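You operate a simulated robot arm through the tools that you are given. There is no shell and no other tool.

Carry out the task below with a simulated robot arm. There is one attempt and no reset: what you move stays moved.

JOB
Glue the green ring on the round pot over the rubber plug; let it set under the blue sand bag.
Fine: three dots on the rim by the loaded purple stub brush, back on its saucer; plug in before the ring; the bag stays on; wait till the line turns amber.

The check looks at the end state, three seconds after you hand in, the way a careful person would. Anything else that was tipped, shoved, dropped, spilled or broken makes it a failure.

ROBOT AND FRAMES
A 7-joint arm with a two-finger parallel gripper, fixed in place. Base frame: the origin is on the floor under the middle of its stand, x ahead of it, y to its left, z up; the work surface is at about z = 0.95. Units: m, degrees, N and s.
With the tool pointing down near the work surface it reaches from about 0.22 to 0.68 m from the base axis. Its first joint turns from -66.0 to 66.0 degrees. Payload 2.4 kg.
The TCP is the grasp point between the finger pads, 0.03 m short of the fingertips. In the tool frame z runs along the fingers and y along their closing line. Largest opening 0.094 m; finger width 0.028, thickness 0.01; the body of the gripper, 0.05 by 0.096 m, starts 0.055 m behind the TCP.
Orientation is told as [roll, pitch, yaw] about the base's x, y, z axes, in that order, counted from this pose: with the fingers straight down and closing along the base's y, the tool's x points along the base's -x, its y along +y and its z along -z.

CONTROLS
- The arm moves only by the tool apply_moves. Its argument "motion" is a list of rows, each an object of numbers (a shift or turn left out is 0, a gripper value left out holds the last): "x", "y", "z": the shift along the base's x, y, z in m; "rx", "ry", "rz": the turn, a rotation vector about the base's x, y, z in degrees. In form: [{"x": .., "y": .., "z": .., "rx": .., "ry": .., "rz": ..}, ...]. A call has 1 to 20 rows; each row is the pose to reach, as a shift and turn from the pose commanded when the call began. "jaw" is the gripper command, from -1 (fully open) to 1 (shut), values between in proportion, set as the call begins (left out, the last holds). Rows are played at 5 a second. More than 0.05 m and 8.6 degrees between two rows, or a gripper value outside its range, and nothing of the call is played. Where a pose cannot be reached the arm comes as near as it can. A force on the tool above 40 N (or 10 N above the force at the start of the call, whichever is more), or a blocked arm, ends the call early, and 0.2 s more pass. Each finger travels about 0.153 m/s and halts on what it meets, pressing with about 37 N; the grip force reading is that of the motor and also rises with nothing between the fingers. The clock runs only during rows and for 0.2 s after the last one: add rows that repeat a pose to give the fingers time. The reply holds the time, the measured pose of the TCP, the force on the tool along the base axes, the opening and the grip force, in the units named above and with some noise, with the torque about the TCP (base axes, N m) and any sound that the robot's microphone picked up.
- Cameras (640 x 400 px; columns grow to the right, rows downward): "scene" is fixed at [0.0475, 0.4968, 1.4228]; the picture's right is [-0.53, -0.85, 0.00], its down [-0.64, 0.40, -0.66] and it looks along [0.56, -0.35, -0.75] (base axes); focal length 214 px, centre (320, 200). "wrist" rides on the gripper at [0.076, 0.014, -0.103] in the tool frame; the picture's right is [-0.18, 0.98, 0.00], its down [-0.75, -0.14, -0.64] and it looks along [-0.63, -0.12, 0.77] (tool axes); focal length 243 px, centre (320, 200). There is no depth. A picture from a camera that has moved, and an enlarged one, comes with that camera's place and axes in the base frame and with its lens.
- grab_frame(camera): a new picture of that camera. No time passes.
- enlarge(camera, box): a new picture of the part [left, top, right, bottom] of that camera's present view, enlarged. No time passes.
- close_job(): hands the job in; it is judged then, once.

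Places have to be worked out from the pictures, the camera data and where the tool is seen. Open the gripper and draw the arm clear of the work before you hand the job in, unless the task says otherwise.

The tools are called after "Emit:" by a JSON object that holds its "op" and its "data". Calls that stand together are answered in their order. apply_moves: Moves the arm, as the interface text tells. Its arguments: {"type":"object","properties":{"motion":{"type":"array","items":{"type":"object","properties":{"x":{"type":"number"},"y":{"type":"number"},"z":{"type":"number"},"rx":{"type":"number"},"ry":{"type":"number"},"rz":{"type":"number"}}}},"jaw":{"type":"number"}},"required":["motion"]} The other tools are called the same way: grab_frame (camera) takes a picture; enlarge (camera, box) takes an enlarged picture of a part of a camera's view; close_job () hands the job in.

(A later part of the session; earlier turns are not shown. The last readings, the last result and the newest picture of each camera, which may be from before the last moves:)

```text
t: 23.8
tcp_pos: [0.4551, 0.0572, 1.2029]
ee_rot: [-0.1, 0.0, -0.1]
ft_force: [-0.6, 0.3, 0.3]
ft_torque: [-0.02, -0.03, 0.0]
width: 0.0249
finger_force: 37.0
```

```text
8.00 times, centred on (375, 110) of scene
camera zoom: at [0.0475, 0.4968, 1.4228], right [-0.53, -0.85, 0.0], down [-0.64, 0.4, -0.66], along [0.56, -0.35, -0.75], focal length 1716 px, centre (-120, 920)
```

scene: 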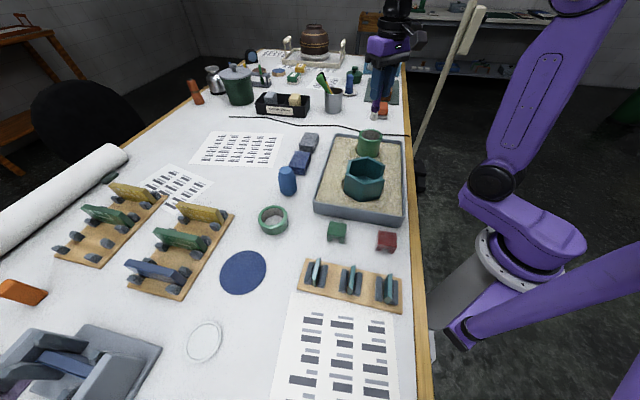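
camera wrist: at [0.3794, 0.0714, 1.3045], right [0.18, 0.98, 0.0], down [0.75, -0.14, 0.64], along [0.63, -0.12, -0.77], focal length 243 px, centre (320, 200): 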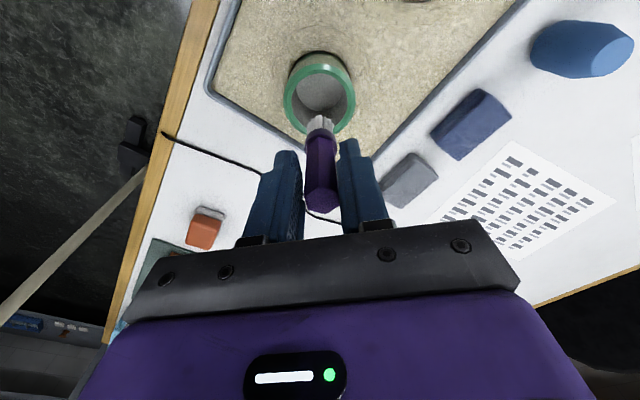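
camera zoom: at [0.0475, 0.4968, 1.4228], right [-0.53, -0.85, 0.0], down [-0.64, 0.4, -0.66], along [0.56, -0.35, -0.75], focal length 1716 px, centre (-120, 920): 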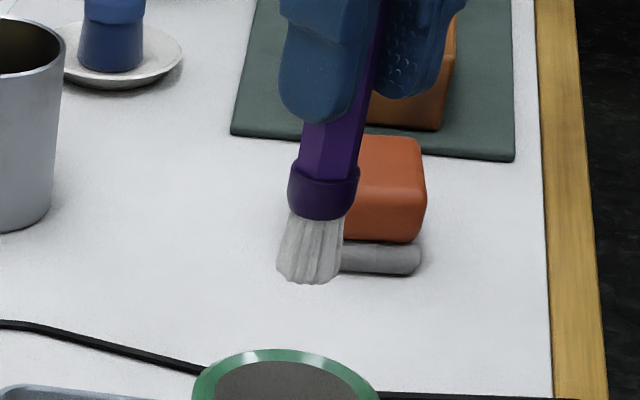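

From the two views, the rim centre is about (0.458, 0.057, 1.063). The bristle tip sits about 4.8 mm ahead of the TCP and 89 mm below it. I'll move over the near side of the rim, with the tip about 1.5 cm above it, and check alignment.

Emit:
{"op": "apply_moves", "data": {"motion": [{"x": -0.015, "z": -0.01}, {"x": -0.033, "z": -0.022}, {"x": -0.033, "z": -0.034}, {"x": -0.033, "z": -0.034}]}}

Emit:
{"op": "enlarge", "data": {"camera": "wrist", "box": [250, 60, 390, 200]}}

Emit:
{"op": "enlarge", "data": {"camera": "scene", "box": [340, 95, 400, 165]}}

```text
t: 24.8
tcp_pos: [0.4231, 0.0588, 1.1687]
ee_rot: [0.1, 0.0, -0.1]
ft_force: [-0.3, -0.5, -0.7]
ft_torque: [0.02, 0.03, 0.01]
width: 0.0249
finger_force: 36.9
```

```text
2.86 times, centred on (320, 130) of wrist
camera zoom: at [0.347, 0.0715, 1.2709], right [0.18, 0.98, 0.0], down [0.75, -0.14, 0.64], along [0.63, -0.12, -0.77], focal length 693 px, centre (320, 400)
```

zoom: 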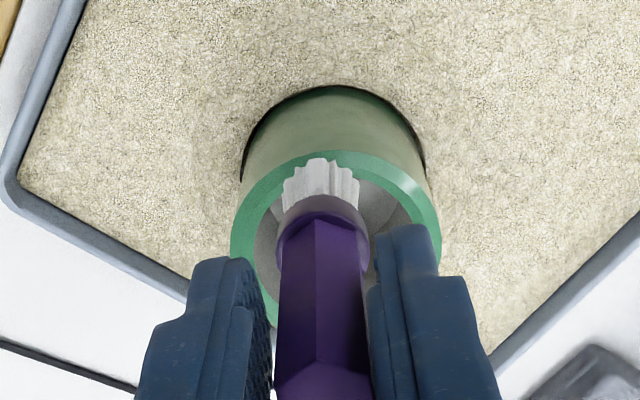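

```text
5.71 times, centred on (370, 130) of scene
camera zoom: at [0.0475, 0.4968, 1.4228], right [-0.53, -0.85, 0.0], down [-0.64, 0.4, -0.66], along [0.56, -0.35, -0.75], focal length 1226 px, centre (34, 600)
```

zoom: 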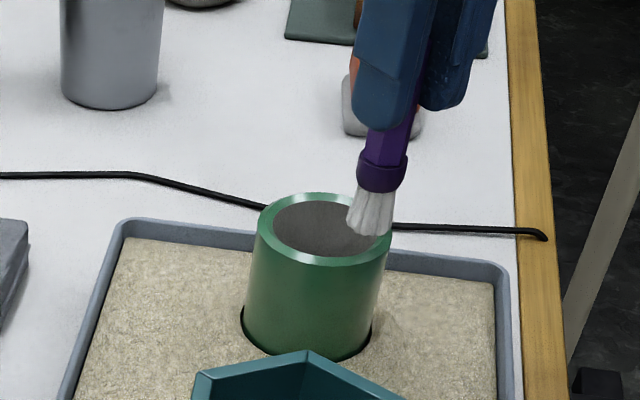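

The tip is over the near side of the rim. I'll lower gently in small steps, watching force and pictures.

Emit:
{"op": "apply_moves", "data": {"motion": [{"z": -0.005}, {"z": -0.009}, {"z": -0.012}, {"z": -0.012}]}}

Emit:
{"op": "enlarge", "data": {"camera": "scene", "box": [345, 110, 395, 160]}}

Emit:
{"op": "enlarge", "data": {"camera": "wrist", "box": [270, 80, 370, 180]}}

```text
t: 25.8
tcp_pos: [0.4236, 0.058, 1.1571]
ee_rot: [0.1, 0.0, 0.0]
ft_force: [-0.8, -0.1, 0.2]
ft_torque: [0.02, -0.01, 0.0]
width: 0.0248
finger_force: 36.7
```

```text
8.00 times, centred on (370, 135) of scene
camera zoom: at [0.0475, 0.4968, 1.4228], right [-0.53, -0.85, 0.0], down [-0.64, 0.4, -0.66], along [0.56, -0.35, -0.75], focal length 1716 px, centre (-80, 720)
```

zoom: 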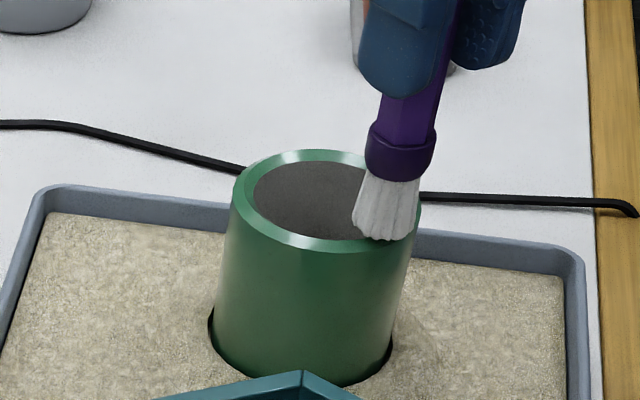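

```text
4.00 times, centred on (320, 130) of wrist
camera zoom: at [0.3468, 0.0713, 1.2588], right [0.18, 0.98, 0.0], down [0.75, -0.14, 0.64], along [0.63, -0.12, -0.77], focal length 970 px, centre (320, 480)
```

zoom: 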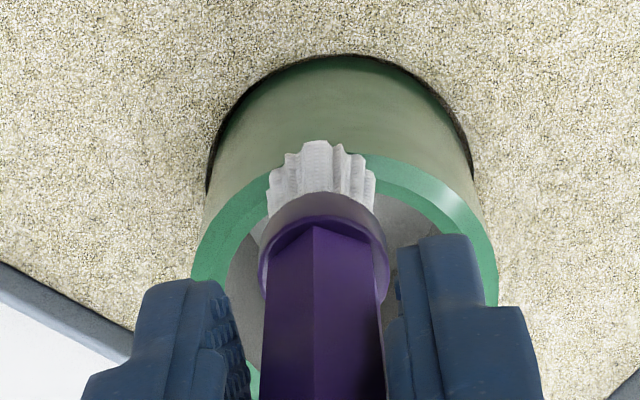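

Alignment is good, with the tip about 4 mm above the rim. I'll keep lowering to a light touch.

Emit:
{"op": "apply_moves", "data": {"motion": [{"z": -0.001}, {"z": -0.002}, {"z": -0.003}, {"z": -0.003}]}}

Emit:
{"op": "enlarge", "data": {"camera": "scene", "box": [355, 115, 395, 155]}}

```text
t: 26.8
tcp_pos: [0.423, 0.0574, 1.1545]
ee_rot: [0.0, -0.1, 0.0]
ft_force: [0.3, -0.4, -1.1]
ft_torque: [-0.01, -0.01, -0.02]
width: 0.0245
finger_force: 36.9
```

```text
10.00 times, centred on (375, 135) of scene
camera zoom: at [0.0475, 0.4968, 1.4228], right [-0.53, -0.85, 0.0], down [-0.64, 0.4, -0.66], along [0.56, -0.35, -0.75], focal length 2145 px, centre (-230, 850)
```

zoom: 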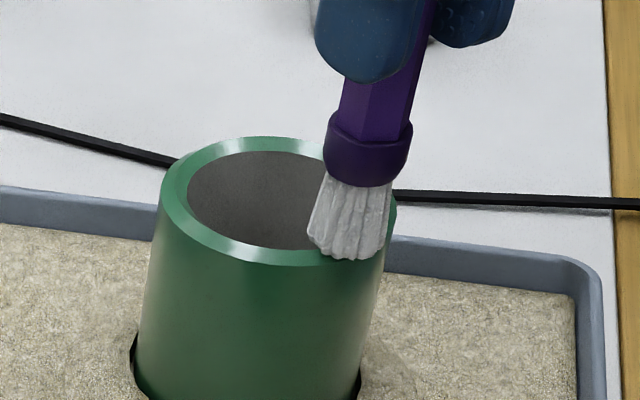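

Emit:
{"op": "apply_moves", "data": {"motion": [{"z": -0.001}, {"z": -0.002}, {"z": -0.002}]}}

Emit:
{"op": "enlarge", "data": {"camera": "scene", "box": [355, 115, 395, 155]}}

```text
t: 27.6
tcp_pos: [0.4226, 0.0579, 1.1517]
ee_rot: [0.1, 0.0, 0.0]
ft_force: [0.5, 0.2, 0.2]
ft_torque: [0.01, -0.04, 0.0]
width: 0.0245
finger_force: 36.7
```

```text
10.00 times, centred on (375, 135) of scene
camera zoom: at [0.0475, 0.4968, 1.4228], right [-0.53, -0.85, 0.0], down [-0.64, 0.4, -0.66], along [0.56, -0.35, -0.75], focal length 2145 px, centre (-230, 850)
```

zoom: 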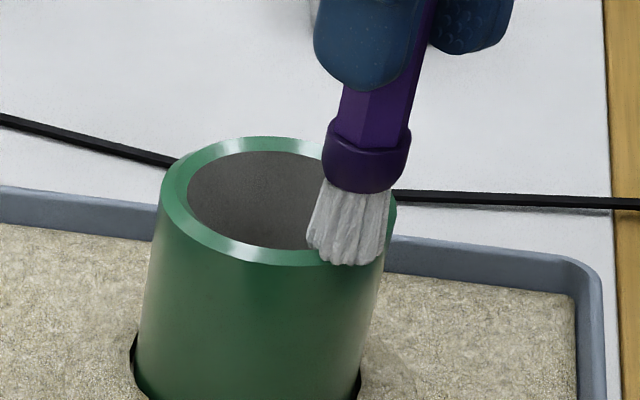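

Emit:
{"op": "apply_moves", "data": {"motion": [{"z": -0.001}, {"z": -0.002}, {"z": -0.002}]}}

Emit:
{"op": "enlarge", "data": {"camera": "scene", "box": [355, 115, 395, 155]}}

Emit:
{"op": "enlarge", "data": {"camera": "wrist", "box": [270, 80, 370, 180]}}

```text
t: 28.4
tcp_pos: [0.4227, 0.0578, 1.1514]
ee_rot: [0.2, -0.1, 0.0]
ft_force: [-1.3, -0.6, 18.0]
ft_torque: [-0.01, 0.03, -0.02]
width: 0.0244
finger_force: 37.0
```

```text
10.00 times, centred on (375, 135) of scene
camera zoom: at [0.0472, 0.4968, 1.4228], right [-0.53, -0.85, 0.0], down [-0.64, 0.4, -0.66], along [0.56, -0.35, -0.75], focal length 2145 px, centre (-230, 850)
```

zoom: 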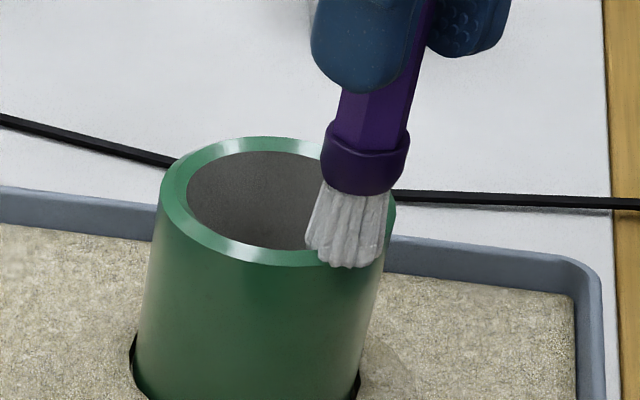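

```text
4.00 times, centred on (320, 130) of wrist
camera zoom: at [0.3468, 0.0715, 1.2525], right [0.18, 0.98, 0.0], down [0.75, -0.14, 0.64], along [0.63, -0.12, -0.76], focal length 970 px, centre (320, 480)
```

zoom: 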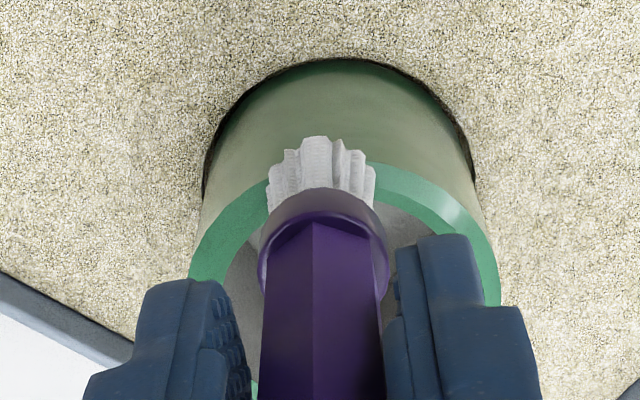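

Contact: 18 N at TCP z 1.1514, firmer than needed. I'll lift straight up and look for the dot.

Emit:
{"op": "apply_moves", "data": {"motion": [{"z": 0.003}, {"z": 0.01}, {"z": 0.02}, {"z": 0.02}]}}

Emit:
{"op": "enlarge", "data": {"camera": "scene", "box": [345, 110, 395, 160]}}

Emit:
{"op": "enlarge", "data": {"camera": "wrist", "box": [250, 60, 390, 200]}}

```text
t: 29.4
tcp_pos: [0.4228, 0.0582, 1.1698]
ee_rot: [0.1, 0.0, 0.0]
ft_force: [0.7, 0.1, -0.1]
ft_torque: [-0.04, 0.01, -0.02]
width: 0.0246
finger_force: 36.8
```

```text
8.00 times, centred on (370, 135) of scene
camera zoom: at [0.0475, 0.4968, 1.4228], right [-0.53, -0.85, 0.0], down [-0.64, 0.4, -0.66], along [0.56, -0.35, -0.75], focal length 1716 px, centre (-80, 720)
```

zoom: 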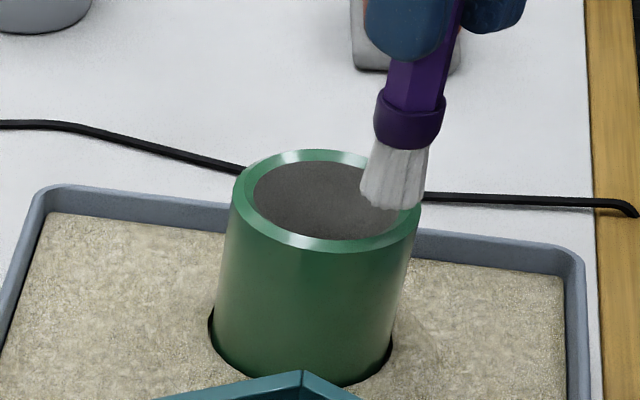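

```text
2.86 times, centred on (320, 130) of wrist
camera zoom: at [0.3468, 0.0714, 1.2717], right [0.18, 0.98, 0.0], down [0.75, -0.14, 0.64], along [0.63, -0.12, -0.77], focal length 693 px, centre (320, 400)
```

zoom: 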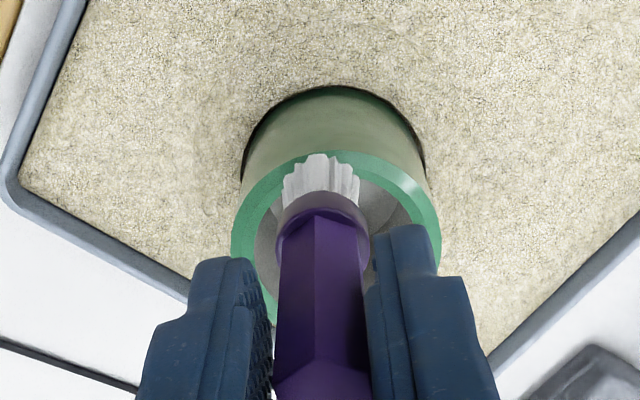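

Emit:
{"op": "apply_moves", "data": {"motion": [{"x": 0.015, "y": 0.009, "z": 0.01}, {"x": 0.031, "y": 0.018, "z": 0.01}, {"x": 0.046, "y": 0.0265, "z": 0.01}, {"x": 0.046, "y": 0.0265, "z": 0.0}, {"x": 0.046, "y": 0.0265, "z": -0.005}]}}

Emit:
{"op": "enlarge", "data": {"camera": "scene", "box": [345, 110, 395, 160]}}

Emit:
{"op": "enlarge", "data": {"camera": "wrist", "box": [250, 20, 390, 160]}}

Emit:
{"op": "enlarge", "data": {"camera": "scene", "box": [360, 125, 390, 150]}}

```text
t: 30.6
tcp_pos: [0.4685, 0.0843, 1.1663]
ee_rot: [0.0, -0.1, 0.0]
ft_force: [0.4, 0.0, -0.8]
ft_torque: [0.0, 0.02, 0.01]
width: 0.0243
finger_force: 37.1
```

```text
8.00 times, centred on (370, 135) of scene
camera zoom: at [0.0475, 0.4968, 1.4228], right [-0.53, -0.85, 0.0], down [-0.64, 0.4, -0.66], along [0.56, -0.35, -0.75], focal length 1716 px, centre (-80, 720)
```

zoom: 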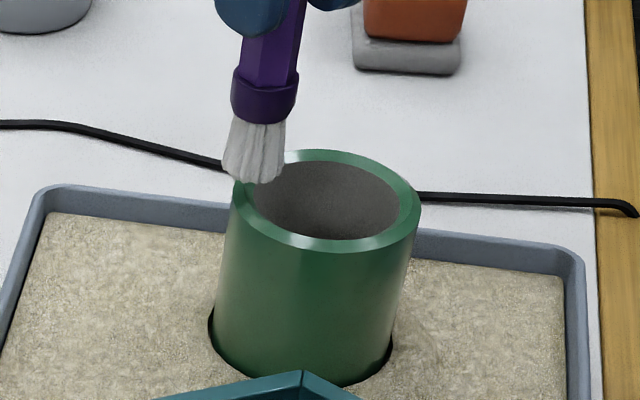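

```text
2.86 times, centred on (320, 90) of wrist
camera zoom: at [0.3928, 0.0982, 1.2674], right [0.18, 0.98, 0.0], down [0.75, -0.14, 0.64], along [0.63, -0.12, -0.77], focal length 693 px, centre (320, 514)
```

zoom: 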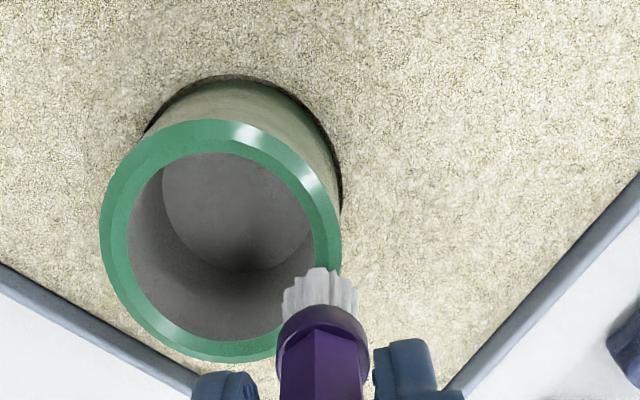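

```text
16.00 times, centred on (375, 138) of scene
camera zoom: at [0.0475, 0.4968, 1.4228], right [-0.53, -0.85, 0.0], down [-0.64, 0.4, -0.66], along [0.56, -0.35, -0.75], focal length 3432 px, centre (-560, 1200)
```

zoom: 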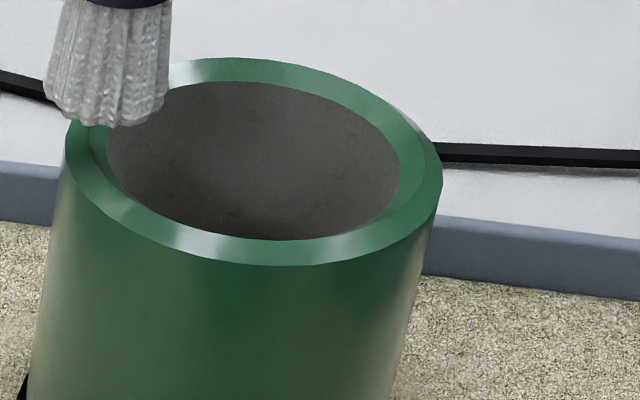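

No dot is obvious on the rim, so I'll zoom into the place I touched in both views.

Emit:
{"op": "enlarge", "data": {"camera": "wrist", "box": [255, 55, 295, 85]}}

Emit:
{"op": "enlarge", "data": {"camera": "scene", "box": [370, 133, 385, 145]}}

Emit:
{"op": "enlarge", "data": {"camera": "wrist", "box": [310, 105, 340, 130]}}

```text
13.33 times, centred on (275, 70) of wrist
camera zoom: at [0.3928, 0.0982, 1.2674], right [0.18, 0.98, 0.0], down [0.75, -0.14, 0.64], along [0.63, -0.12, -0.77], focal length 3235 px, centre (920, 1933)
```

zoom: 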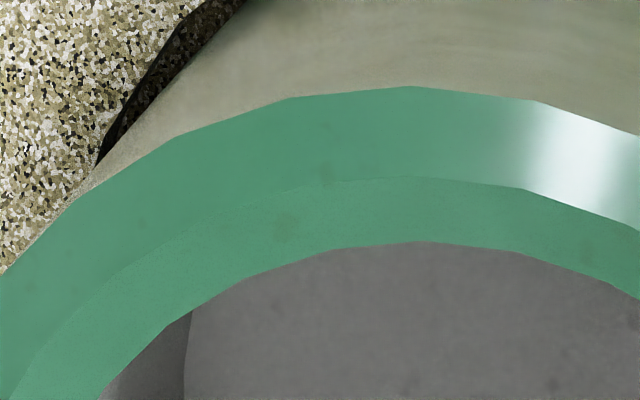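

```text
16.00 times, centred on (378, 139) of scene
camera zoom: at [0.0475, 0.4968, 1.4228], right [-0.53, -0.85, 0.0], down [-0.64, 0.4, -0.66], along [0.56, -0.35, -0.75], focal length 3432 px, centre (-600, 1176)
```

zoom: 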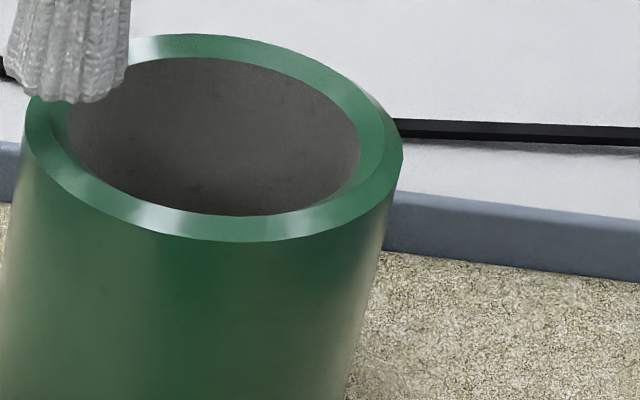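

```text
16.00 times, centred on (325, 118) of wrist
camera zoom: at [0.3928, 0.0982, 1.2674], right [0.18, 0.98, 0.0], down [0.75, -0.14, 0.64], along [0.63, -0.12, -0.77], focal length 3882 px, centre (240, 1520)
```

zoom: 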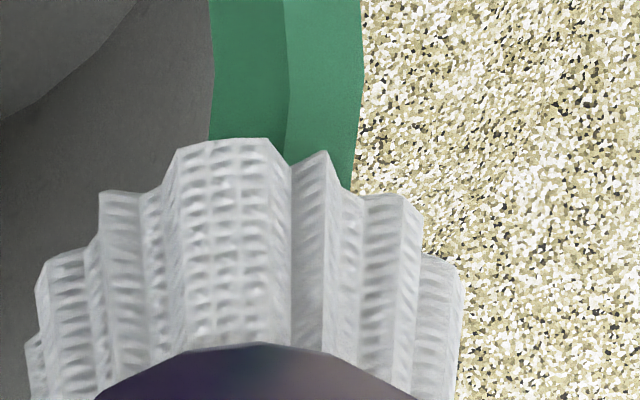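

The rim has an inner flat band and an outer bevel, and I see no dot. The first touch was brief, so at this second spot I'll touch more softly and dwell.

Emit:
{"op": "apply_moves", "data": {"motion": [{"z": -0.005}, {"z": -0.01}, {"z": -0.0125}, {"z": -0.0135}, {"z": -0.0135}]}}

```text
t: 31.8
tcp_pos: [0.4683, 0.0842, 1.1529]
ee_rot: [0.0, -0.1, 0.0]
ft_force: [0.5, 0.4, -0.7]
ft_torque: [-0.01, 0.01, -0.01]
width: 0.0239
finger_force: 36.9
```

Emit:
{"op": "apply_moves", "data": {"motion": [{"z": -0.0005}, {"z": -0.001}, {"z": -0.001}, {"z": -0.001}]}}

Emit:
{"op": "enlarge", "data": {"camera": "scene", "box": [345, 110, 385, 150]}}

```text
t: 32.8
tcp_pos: [0.4686, 0.0843, 1.1514]
ee_rot: [0.0, 0.0, 0.0]
ft_force: [0.0, -0.6, 2.7]
ft_torque: [-0.05, -0.02, -0.05]
width: 0.0242
finger_force: 36.8
```

```text
10.00 times, centred on (365, 130) of scene
camera zoom: at [0.0475, 0.4968, 1.4228], right [-0.53, -0.85, 0.0], down [-0.64, 0.4, -0.66], along [0.56, -0.35, -0.75], focal length 2145 px, centre (-130, 900)
```

zoom: 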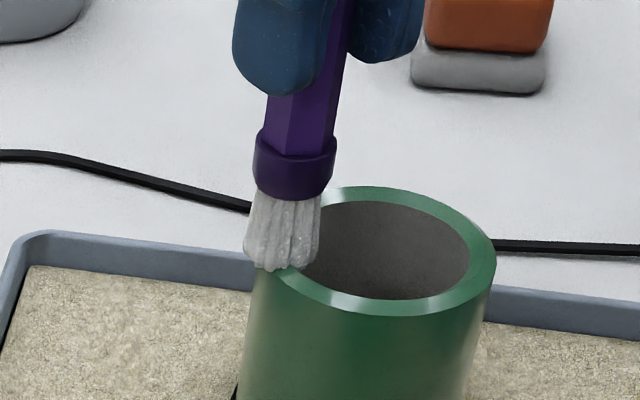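

Light contact at 2.7 N. I'll dwell a moment with a touch more pressure, then lift and look.

Emit:
{"op": "apply_moves", "data": {"motion": [{"z": -0.0002}, {"z": -0.0002}, {"z": -0.0002}, {"z": -0.0002}, {"z": -0.0002}]}}

Emit:
{"op": "apply_moves", "data": {"motion": [{"z": 0.003}, {"z": 0.01}, {"z": 0.02}, {"x": -0.01, "y": -0.025, "z": 0.02}, {"x": -0.01, "y": -0.025, "z": 0.02}]}}

Emit:
{"op": "enlarge", "data": {"camera": "wrist", "box": [250, 20, 390, 160]}}

Emit:
{"op": "enlarge", "data": {"camera": "scene", "box": [350, 120, 390, 150]}}

```text
t: 34.0
tcp_pos: [0.4689, 0.0833, 1.1526]
ee_rot: [0.1, 0.1, 0.0]
ft_force: [0.6, -0.3, 3.4]
ft_torque: [0.0, -0.08, 0.05]
width: 0.024
finger_force: 36.9
```

```text
t: 35.2
tcp_pos: [0.4588, 0.0595, 1.1707]
ee_rot: [0.0, 0.0, -0.1]
ft_force: [0.6, -0.7, -0.4]
ft_torque: [0.0, 0.01, -0.05]
width: 0.0242
finger_force: 37.0
```

```text
2.86 times, centred on (320, 90) of wrist
camera zoom: at [0.3826, 0.073, 1.2722], right [0.18, 0.98, 0.0], down [0.75, -0.14, 0.64], along [0.63, -0.12, -0.77], focal length 693 px, centre (320, 514)
```

zoom: 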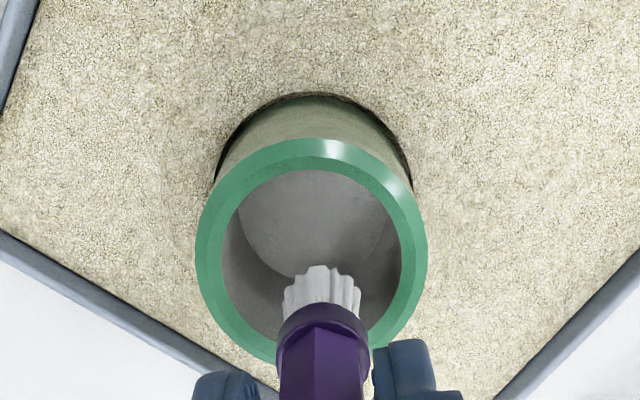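

```text
13.33 times, centred on (370, 135) of scene
camera zoom: at [0.0475, 0.4968, 1.4228], right [-0.53, -0.85, 0.0], down [-0.64, 0.4, -0.66], along [0.56, -0.35, -0.75], focal length 2860 px, centre (-347, 1067)
```

zoom: 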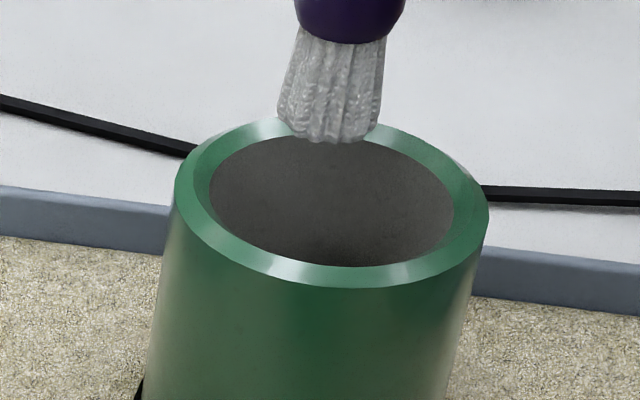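

Emit:
{"op": "enlarge", "data": {"camera": "wrist", "box": [335, 110, 365, 140]}}

Emit:
{"op": "enlarge", "data": {"camera": "wrist", "box": [295, 60, 325, 90]}}

Emit:
{"op": "enlarge", "data": {"camera": "scene", "box": [355, 130, 367, 142]}}

Emit:
{"op": "enlarge", "data": {"camera": "scene", "box": [365, 110, 380, 132]}}

```text
13.33 times, centred on (350, 125) of wrist
camera zoom: at [0.3826, 0.073, 1.2722], right [0.18, 0.98, 0.0], down [0.75, -0.14, 0.64], along [0.63, -0.12, -0.77], focal length 3235 px, centre (-80, 1200)
```

zoom: 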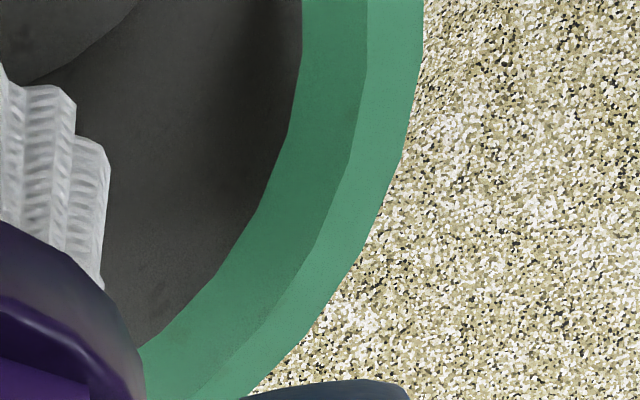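

```text
13.33 times, centred on (310, 75) of wrist
camera zoom: at [0.3826, 0.073, 1.2722], right [0.18, 0.98, 0.0], down [0.75, -0.14, 0.64], along [0.63, -0.12, -0.77], focal length 3235 px, centre (453, 1867)
```

zoom: 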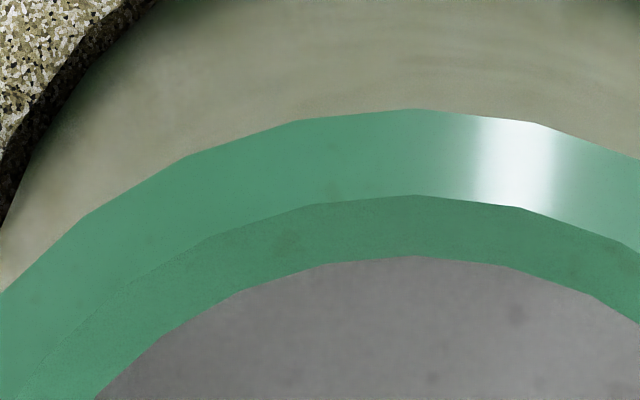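

```text
16.00 times, centred on (361, 136) of scene
camera zoom: at [0.0475, 0.4968, 1.4228], right [-0.53, -0.85, 0.0], down [-0.64, 0.4, -0.66], along [0.56, -0.35, -0.75], focal length 3432 px, centre (-336, 1224)
```

zoom: 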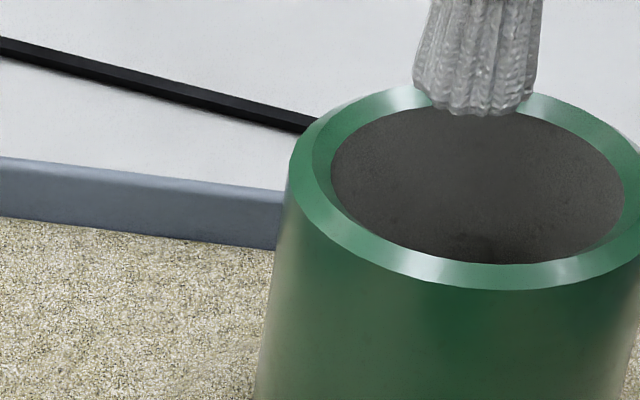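

```text
16.00 times, centred on (372, 121) of scene
camera zoom: at [0.0475, 0.4968, 1.4228], right [-0.53, -0.85, 0.0], down [-0.64, 0.4, -0.66], along [0.56, -0.35, -0.75], focal length 3432 px, centre (-520, 1464)
```

zoom: 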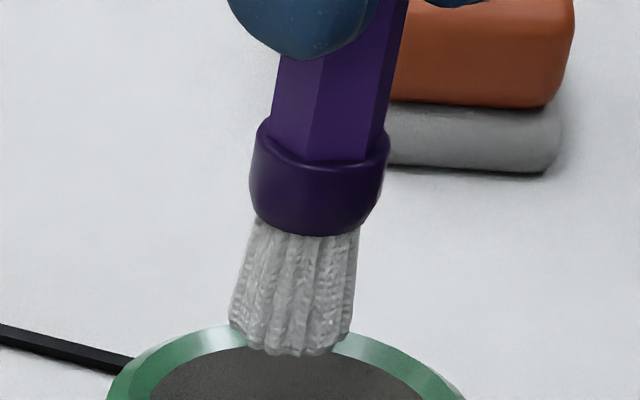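

I'll take the same scene zoom as at the start, to compare the rim before and after.

Emit:
{"op": "enlarge", "data": {"camera": "scene", "box": [340, 120, 400, 160]}}

Emit:
{"op": "enlarge", "data": {"camera": "scene", "box": [371, 133, 384, 147]}}

```text
10.00 times, centred on (370, 140) of scene
camera zoom: at [0.0475, 0.4968, 1.4228], right [-0.53, -0.85, 0.0], down [-0.64, 0.4, -0.66], along [0.56, -0.35, -0.75], focal length 2145 px, centre (-180, 800)
```

zoom: 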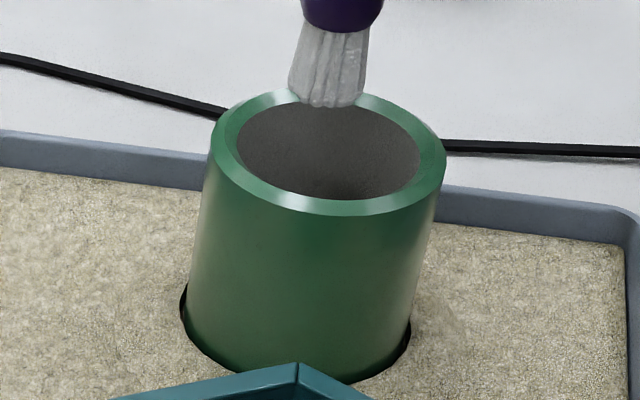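

```text
16.00 times, centred on (378, 140) of scene
camera zoom: at [0.0475, 0.4968, 1.4228], right [-0.53, -0.85, 0.0], down [-0.64, 0.4, -0.66], along [0.56, -0.35, -0.75], focal length 3432 px, centre (-600, 1160)
```

zoom: 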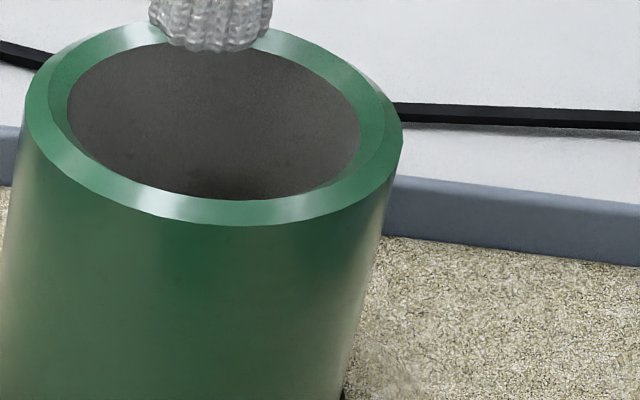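

The pot hasn't moved, and there's still no visible dot. My touches may have been slightly inside the flat outer band. For the third spot I'll set the tip a bit further out and check it just above the rim first.

Emit:
{"op": "apply_moves", "data": {"motion": [{"x": 0.006, "y": -0.015, "z": 0.005}, {"x": 0.0115, "y": -0.0306, "z": 0.003}, {"x": 0.0115, "y": -0.0306, "z": -0.007}, {"x": 0.0115, "y": -0.0306, "z": -0.014}, {"x": 0.0115, "y": -0.0306, "z": -0.014}]}}

Emit:
{"op": "enlarge", "data": {"camera": "wrist", "box": [260, 60, 360, 160]}}

Emit:
{"op": "enlarge", "data": {"camera": "scene", "box": [350, 110, 400, 160]}}

```text
t: 36.4
tcp_pos: [0.4704, 0.0288, 1.1561]
ee_rot: [0.1, 0.0, 0.0]
ft_force: [-0.2, 0.1, -0.5]
ft_torque: [-0.01, 0.02, -0.03]
width: 0.0238
finger_force: 36.4
```

```text
4.00 times, centred on (310, 110) of wrist
camera zoom: at [0.3941, 0.0425, 1.2582], right [0.18, 0.98, 0.0], down [0.75, -0.14, 0.64], along [0.63, -0.12, -0.77], focal length 970 px, centre (360, 560)
```

zoom: 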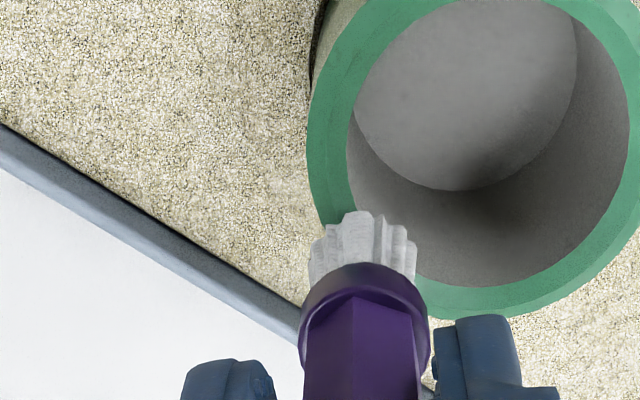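

```text
8.00 times, centred on (375, 135) of scene
camera zoom: at [0.0475, 0.4968, 1.4228], right [-0.53, -0.85, 0.0], down [-0.64, 0.4, -0.66], along [0.56, -0.35, -0.75], focal length 1716 px, centre (-120, 720)
```

zoom: 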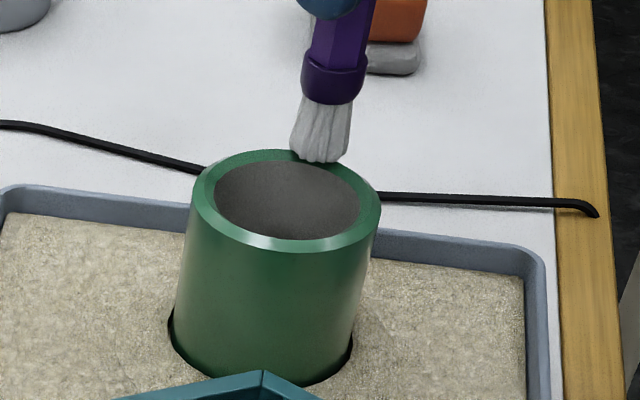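

Emit:
{"op": "apply_moves", "data": {"motion": [{"z": -0.003}, {"z": -0.0048}, {"z": -0.0054}, {"z": -0.0058}, {"z": -0.0058}, {"z": -0.0058}, {"z": -0.0058}]}}

Emit:
{"op": "enlarge", "data": {"camera": "wrist", "box": [260, 60, 360, 160]}}

Emit:
{"op": "enlarge", "data": {"camera": "scene", "box": [350, 110, 400, 160]}}

```text
t: 38.0
tcp_pos: [0.4705, 0.0297, 1.1515]
ee_rot: [0.1, -0.1, 0.0]
ft_force: [0.4, 1.0, 5.5]
ft_torque: [0.04, -0.09, -0.01]
width: 0.0239
finger_force: 37.3
```

```text
4.00 times, centred on (310, 110) of wrist
camera zoom: at [0.3941, 0.0426, 1.2527], right [0.18, 0.98, 0.0], down [0.75, -0.14, 0.64], along [0.63, -0.12, -0.77], focal length 970 px, centre (360, 560)
```

zoom: 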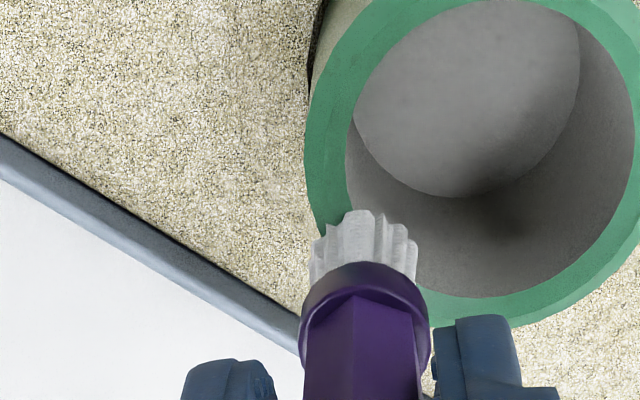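

```text
8.00 times, centred on (375, 135) of scene
camera zoom: at [0.0474, 0.4968, 1.4228], right [-0.53, -0.85, 0.0], down [-0.64, 0.4, -0.66], along [0.56, -0.35, -0.75], focal length 1716 px, centre (-120, 720)
```

zoom: 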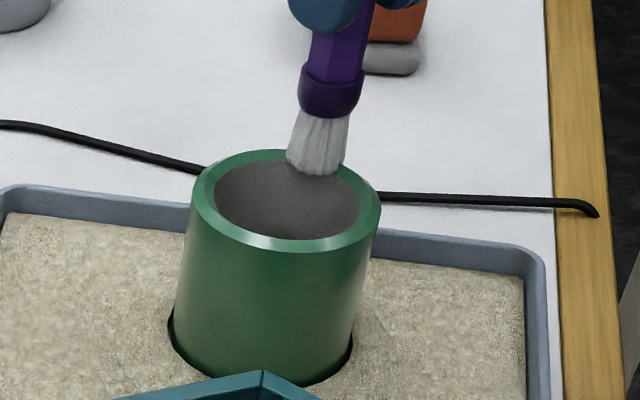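

Emit:
{"op": "apply_moves", "data": {"motion": [{"z": 0.003}, {"z": 0.01}, {"z": 0.025}, {"x": 0.03, "y": 0.015, "z": 0.03}, {"x": 0.055, "y": 0.03, "z": 0.03}, {"x": 0.055, "y": 0.03, "z": 0.03}]}}

Emit:
{"op": "grab_frame", "data": {"camera": "wrist"}}

Emit:
{"op": "enlarge", "data": {"camera": "scene", "box": [350, 122, 390, 152]}}

```text
t: 39.4
tcp_pos: [0.5245, 0.0586, 1.1793]
ee_rot: [0.1, 0.0, 0.0]
ft_force: [-0.2, 0.1, -0.3]
ft_torque: [0.01, 0.0, 0.0]
width: 0.0239
finger_force: 36.6
```

```text
taken
camera wrist: at [0.4487, 0.0723, 1.2814], right [0.18, 0.98, 0.0], down [0.75, -0.14, 0.64], along [0.63, -0.12, -0.77], focal length 243 px, centre (320, 200)
```

wrist: 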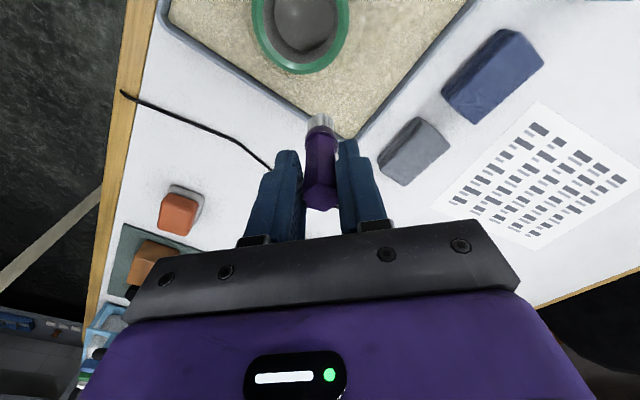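

```text
13.33 times, centred on (370, 137) of scene
camera zoom: at [0.0475, 0.4968, 1.4228], right [-0.53, -0.85, 0.0], down [-0.64, 0.4, -0.66], along [0.56, -0.35, -0.75], focal length 2860 px, centre (-347, 1040)
```

zoom: 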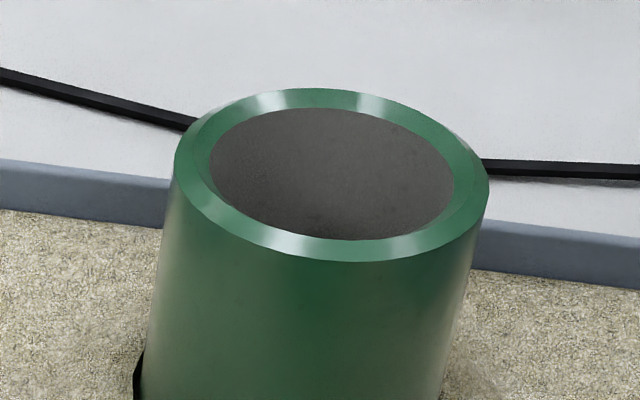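

Emit:
{"op": "enlarge", "data": {"camera": "wrist", "box": [245, 0, 355, 80]}}

Emit:
{"op": "enlarge", "data": {"camera": "scene", "box": [366, 124, 384, 138]}}

Emit:
{"op": "enlarge", "data": {"camera": "scene", "box": [180, 315, 225, 365]}}

Emit:
{"op": "enlarge", "data": {"camera": "wrist", "box": [300, 105, 345, 150]}}

```text
5.00 times, centred on (300, 40) of wrist
camera zoom: at [0.4487, 0.0723, 1.2814], right [0.18, 0.98, 0.0], down [0.75, -0.14, 0.64], along [0.63, -0.12, -0.77], focal length 1213 px, centre (420, 1000)
```

zoom: 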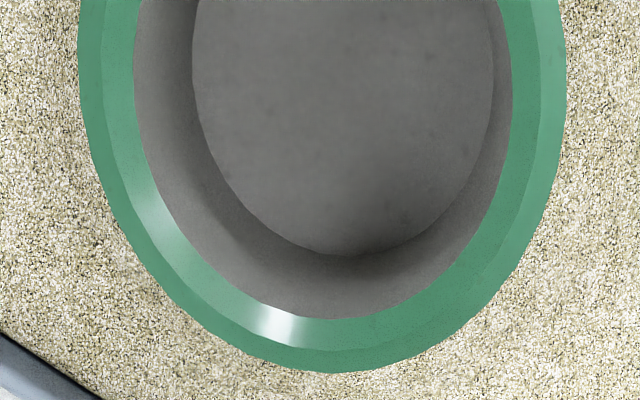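

```text
16.00 times, centred on (375, 131) of scene
camera zoom: at [0.0475, 0.4968, 1.4228], right [-0.53, -0.85, 0.0], down [-0.64, 0.4, -0.66], along [0.56, -0.35, -0.75], focal length 3432 px, centre (-560, 1304)
```

zoom: 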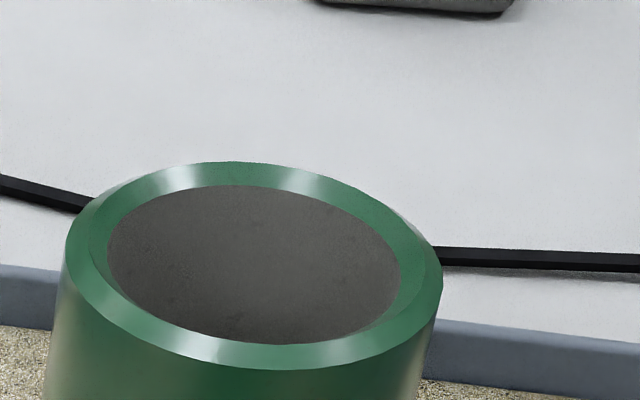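

```text
8.00 times, centred on (202, 340) of scene
camera zoom: at [0.0475, 0.4968, 1.4228], right [-0.53, -0.85, 0.0], down [-0.64, 0.4, -0.66], along [0.56, -0.35, -0.75], focal length 1716 px, centre (1260, -920)
```

zoom: 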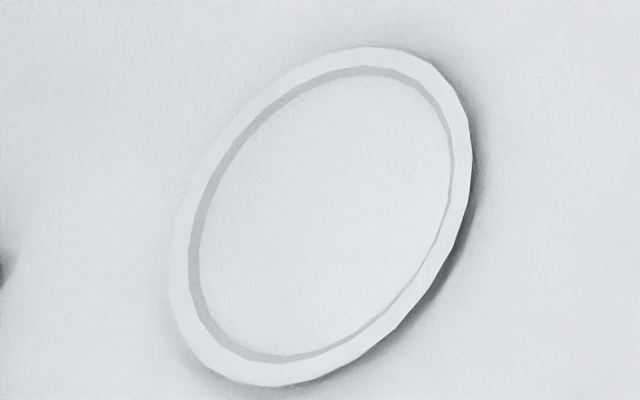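

```text
8.89 times, centred on (322, 128) of wrist
camera zoom: at [0.4487, 0.0723, 1.2814], right [0.18, 0.98, 0.0], down [0.75, -0.14, 0.64], along [0.63, -0.12, -0.77], focal length 2157 px, centre (298, 844)
```

zoom: 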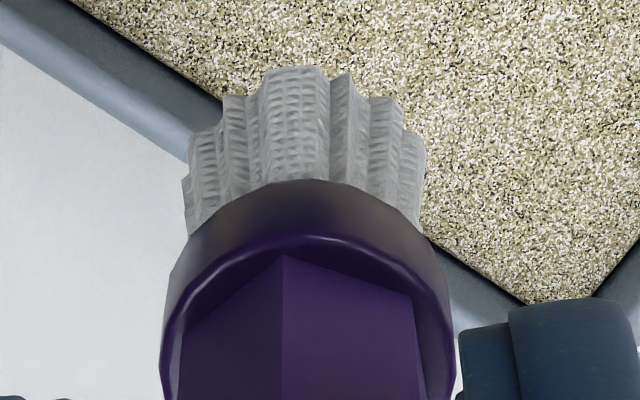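

Emit:
{"op": "enlarge", "data": {"camera": "wrist", "box": [258, 42, 283, 67]}}

Emit:
{"op": "enlarge", "data": {"camera": "wrist", "box": [325, 20, 355, 50]}}

```text
16.00 times, centred on (270, 54) of wrist
camera zoom: at [0.4487, 0.0723, 1.2814], right [0.18, 0.98, 0.0], down [0.75, -0.14, 0.64], along [0.63, -0.12, -0.77], focal length 3882 px, centre (1112, 2528)
```

zoom: 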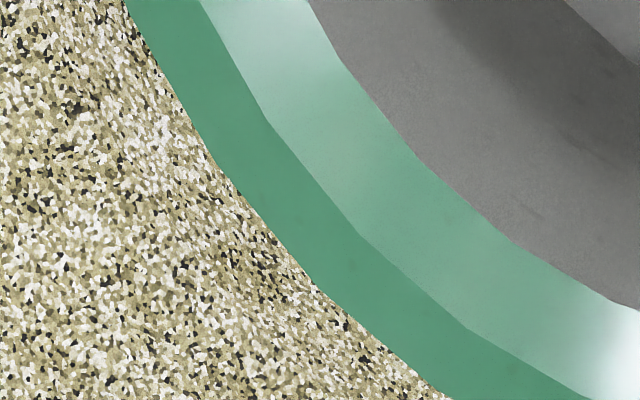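

```text
13.33 times, centred on (340, 35) of wrist
camera zoom: at [0.4487, 0.0723, 1.2814], right [0.18, 0.98, 0.0], down [0.75, -0.14, 0.64], along [0.63, -0.12, -0.77], focal length 3235 px, centre (53, 2400)
```

zoom: 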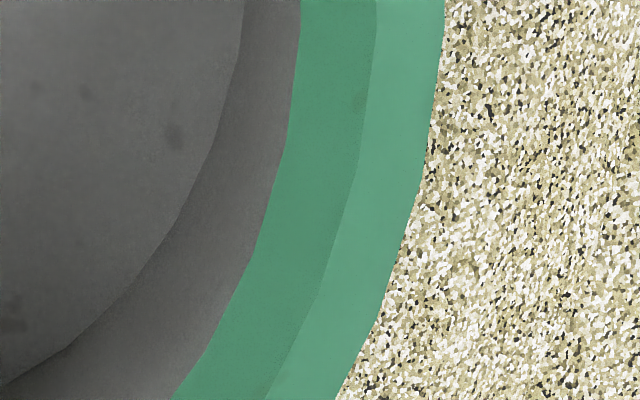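

All three touches clearly made contact (18 N, 3.4 N and 5.5 N) and lie about 120° apart, but no dots show. I'll repeat the near-side dab, both firm and long, and look again.

Emit:
{"op": "apply_moves", "data": {"motion": [{"x": -0.035}, {"x": -0.07}, {"x": -0.1005, "y": -0.0005}, {"x": -0.1005, "y": -0.0005, "z": -0.015}, {"x": -0.1005, "y": -0.0005, "z": -0.025}, {"x": -0.1005, "y": -0.0005, "z": -0.0285}, {"x": -0.1005, "y": -0.0005, "z": -0.0298}, {"x": -0.1005, "y": -0.0005, "z": -0.0302}, {"x": -0.1005, "y": -0.0005, "z": -0.0302}, {"x": -0.1005, "y": -0.0005, "z": -0.0302}, {"x": -0.1005, "y": -0.0005, "z": -0.0302}]}}

Emit:
{"op": "enlarge", "data": {"camera": "scene", "box": [355, 115, 395, 155]}}

```text
t: 41.8
tcp_pos: [0.4253, 0.0575, 1.151]
ee_rot: [0.1, 0.0, 0.0]
ft_force: [0.7, 0.3, 13.0]
ft_torque: [0.06, -0.03, 0.05]
width: 0.0226
finger_force: 37.0
```

```text
10.00 times, centred on (375, 135) of scene
camera zoom: at [0.0473, 0.4968, 1.4228], right [-0.53, -0.85, 0.0], down [-0.64, 0.4, -0.66], along [0.56, -0.35, -0.75], focal length 2145 px, centre (-230, 850)
```

zoom: 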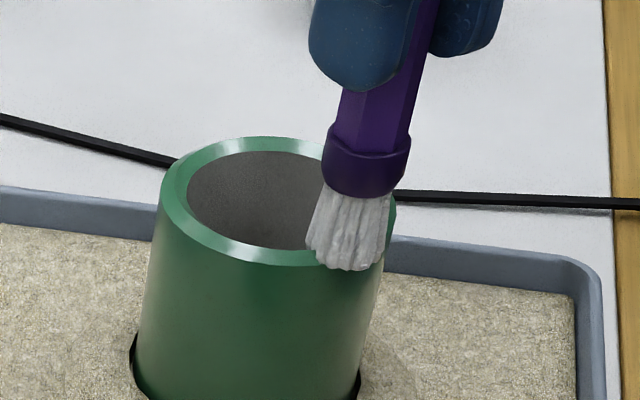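

Emit:
{"op": "apply_moves", "data": {"motion": [{"z": 0.003}, {"z": 0.01}, {"z": 0.03}, {"x": 0.04, "z": 0.035}, {"x": 0.08, "z": 0.035}, {"x": 0.1, "z": 0.035}]}}

Emit:
{"op": "enlarge", "data": {"camera": "scene", "box": [350, 122, 390, 152]}}

Emit:
{"op": "enlarge", "data": {"camera": "scene", "box": [371, 133, 384, 147]}}

Emit:
{"op": "grab_frame", "data": {"camera": "wrist"}}

```text
t: 43.2
tcp_pos: [0.5245, 0.0581, 1.186]
ee_rot: [0.1, 0.0, 0.0]
ft_force: [0.0, 0.2, -1.3]
ft_torque: [0.05, 0.01, -0.02]
width: 0.0226
finger_force: 36.9
```

```text
13.33 times, centred on (370, 137) of scene
camera zoom: at [0.0475, 0.4968, 1.4228], right [-0.53, -0.85, 0.0], down [-0.64, 0.4, -0.66], along [0.56, -0.35, -0.75], focal length 2860 px, centre (-347, 1040)
```

zoom: 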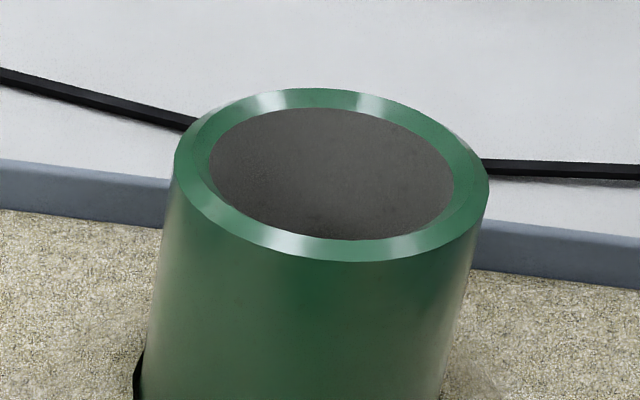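

```text
16.00 times, centred on (378, 140) of scene
camera zoom: at [0.0475, 0.4968, 1.4228], right [-0.53, -0.85, 0.0], down [-0.64, 0.4, -0.66], along [0.56, -0.35, -0.75], focal length 3432 px, centre (-600, 1160)
```

zoom: 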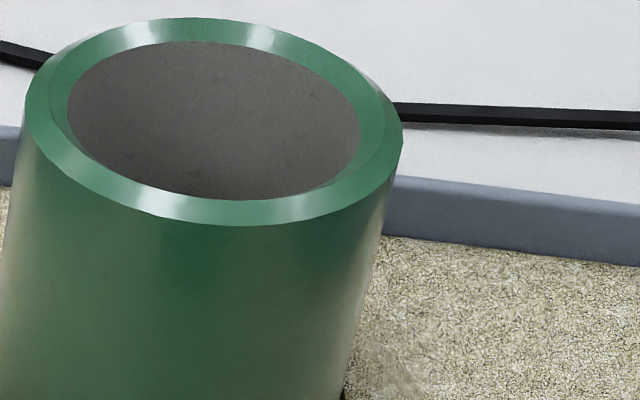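

```text
taken
camera wrist: at [0.4487, 0.0716, 1.2873], right [0.18, 0.98, 0.0], down [0.75, -0.14, 0.64], along [0.63, -0.12, -0.77], focal length 243 px, centre (320, 200)
```

wrist: 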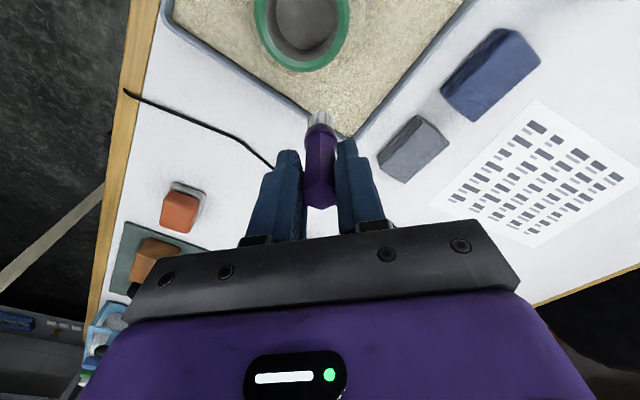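

The rim still looks unchanged, so the glue is probably clear and not drawn as dots. The glue line after seating will show whether it took. All three contacts were real and evenly spaced, so I'll return the brush to its saucer along the reverse path.

Emit:
{"op": "apply_moves", "data": {"motion": [{"x": -0.025, "y": 0.0366, "z": 0.006, "rz": 5.8}, {"x": -0.0499, "y": 0.0732, "z": 0.012, "rz": 11.6}, {"x": -0.0749, "y": 0.1098, "z": 0.018, "rz": 17.4}, {"x": -0.0998, "y": 0.1464, "z": 0.018, "rz": 23.2}, {"x": -0.1248, "y": 0.183, "z": 0.018, "rz": 29}, {"x": -0.1498, "y": 0.2196, "z": 0.018, "rz": 34.8}, {"x": -0.1747, "y": 0.2562, "z": 0.018, "rz": 40.6}, {"x": -0.1997, "y": 0.2928, "z": 0.018, "rz": 46.4}, {"x": -0.2246, "y": 0.3294, "z": 0.018, "rz": 52.2}, {"x": -0.2496, "y": 0.366, "z": 0.018, "rz": 58}, {"x": -0.2746, "y": 0.4026, "z": 0.018, "rz": 63.8}, {"x": -0.2995, "y": 0.4392, "z": 0.018, "rz": 69.6}, {"x": -0.3245, "y": 0.476, "z": 0.018, "rz": 75.5}, {"x": -0.322, "y": 0.501, "z": -0.013, "rz": 75.5}, {"x": -0.32, "y": 0.526, "z": -0.044, "rz": 75.5}, {"x": -0.3175, "y": 0.552, "z": -0.076, "rz": 75.5}, {"x": -0.3175, "y": 0.552, "z": -0.076, "rz": 75.5}]}}

Emit:
{"op": "grab_frame", "data": {"camera": "wrist"}}

Emit:
{"op": "enlarge", "data": {"camera": "scene", "box": [130, 270, 270, 390]}}

```text
t: 46.8
tcp_pos: [0.2069, 0.6111, 1.1093]
ee_rot: [0.0, 0.0, 75.4]
ft_force: [0.9, -0.2, -0.6]
ft_torque: [0.0, 0.02, 0.01]
width: 0.0227
finger_force: 36.7
```

```text
taken
camera wrist: at [0.1744, 0.5399, 1.2107], right [-0.91, 0.42, 0.0], down [0.33, 0.69, 0.64], along [0.27, 0.58, -0.77], focal length 243 px, centre (320, 200)
```

wrist: 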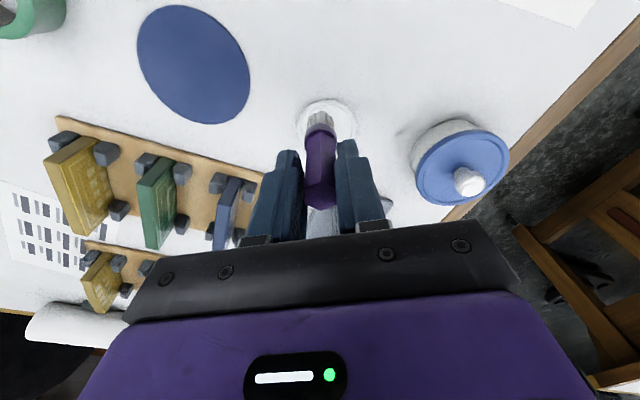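

```text
3.33 times, centred on (200, 330) of scene
camera zoom: at [0.0475, 0.4969, 1.4228], right [-0.53, -0.85, 0.0], down [-0.64, 0.4, -0.66], along [0.56, -0.35, -0.75], focal length 715 px, centre (720, -233)
```

zoom: 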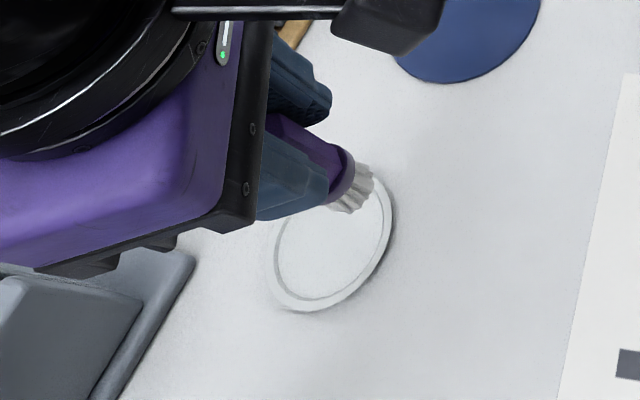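

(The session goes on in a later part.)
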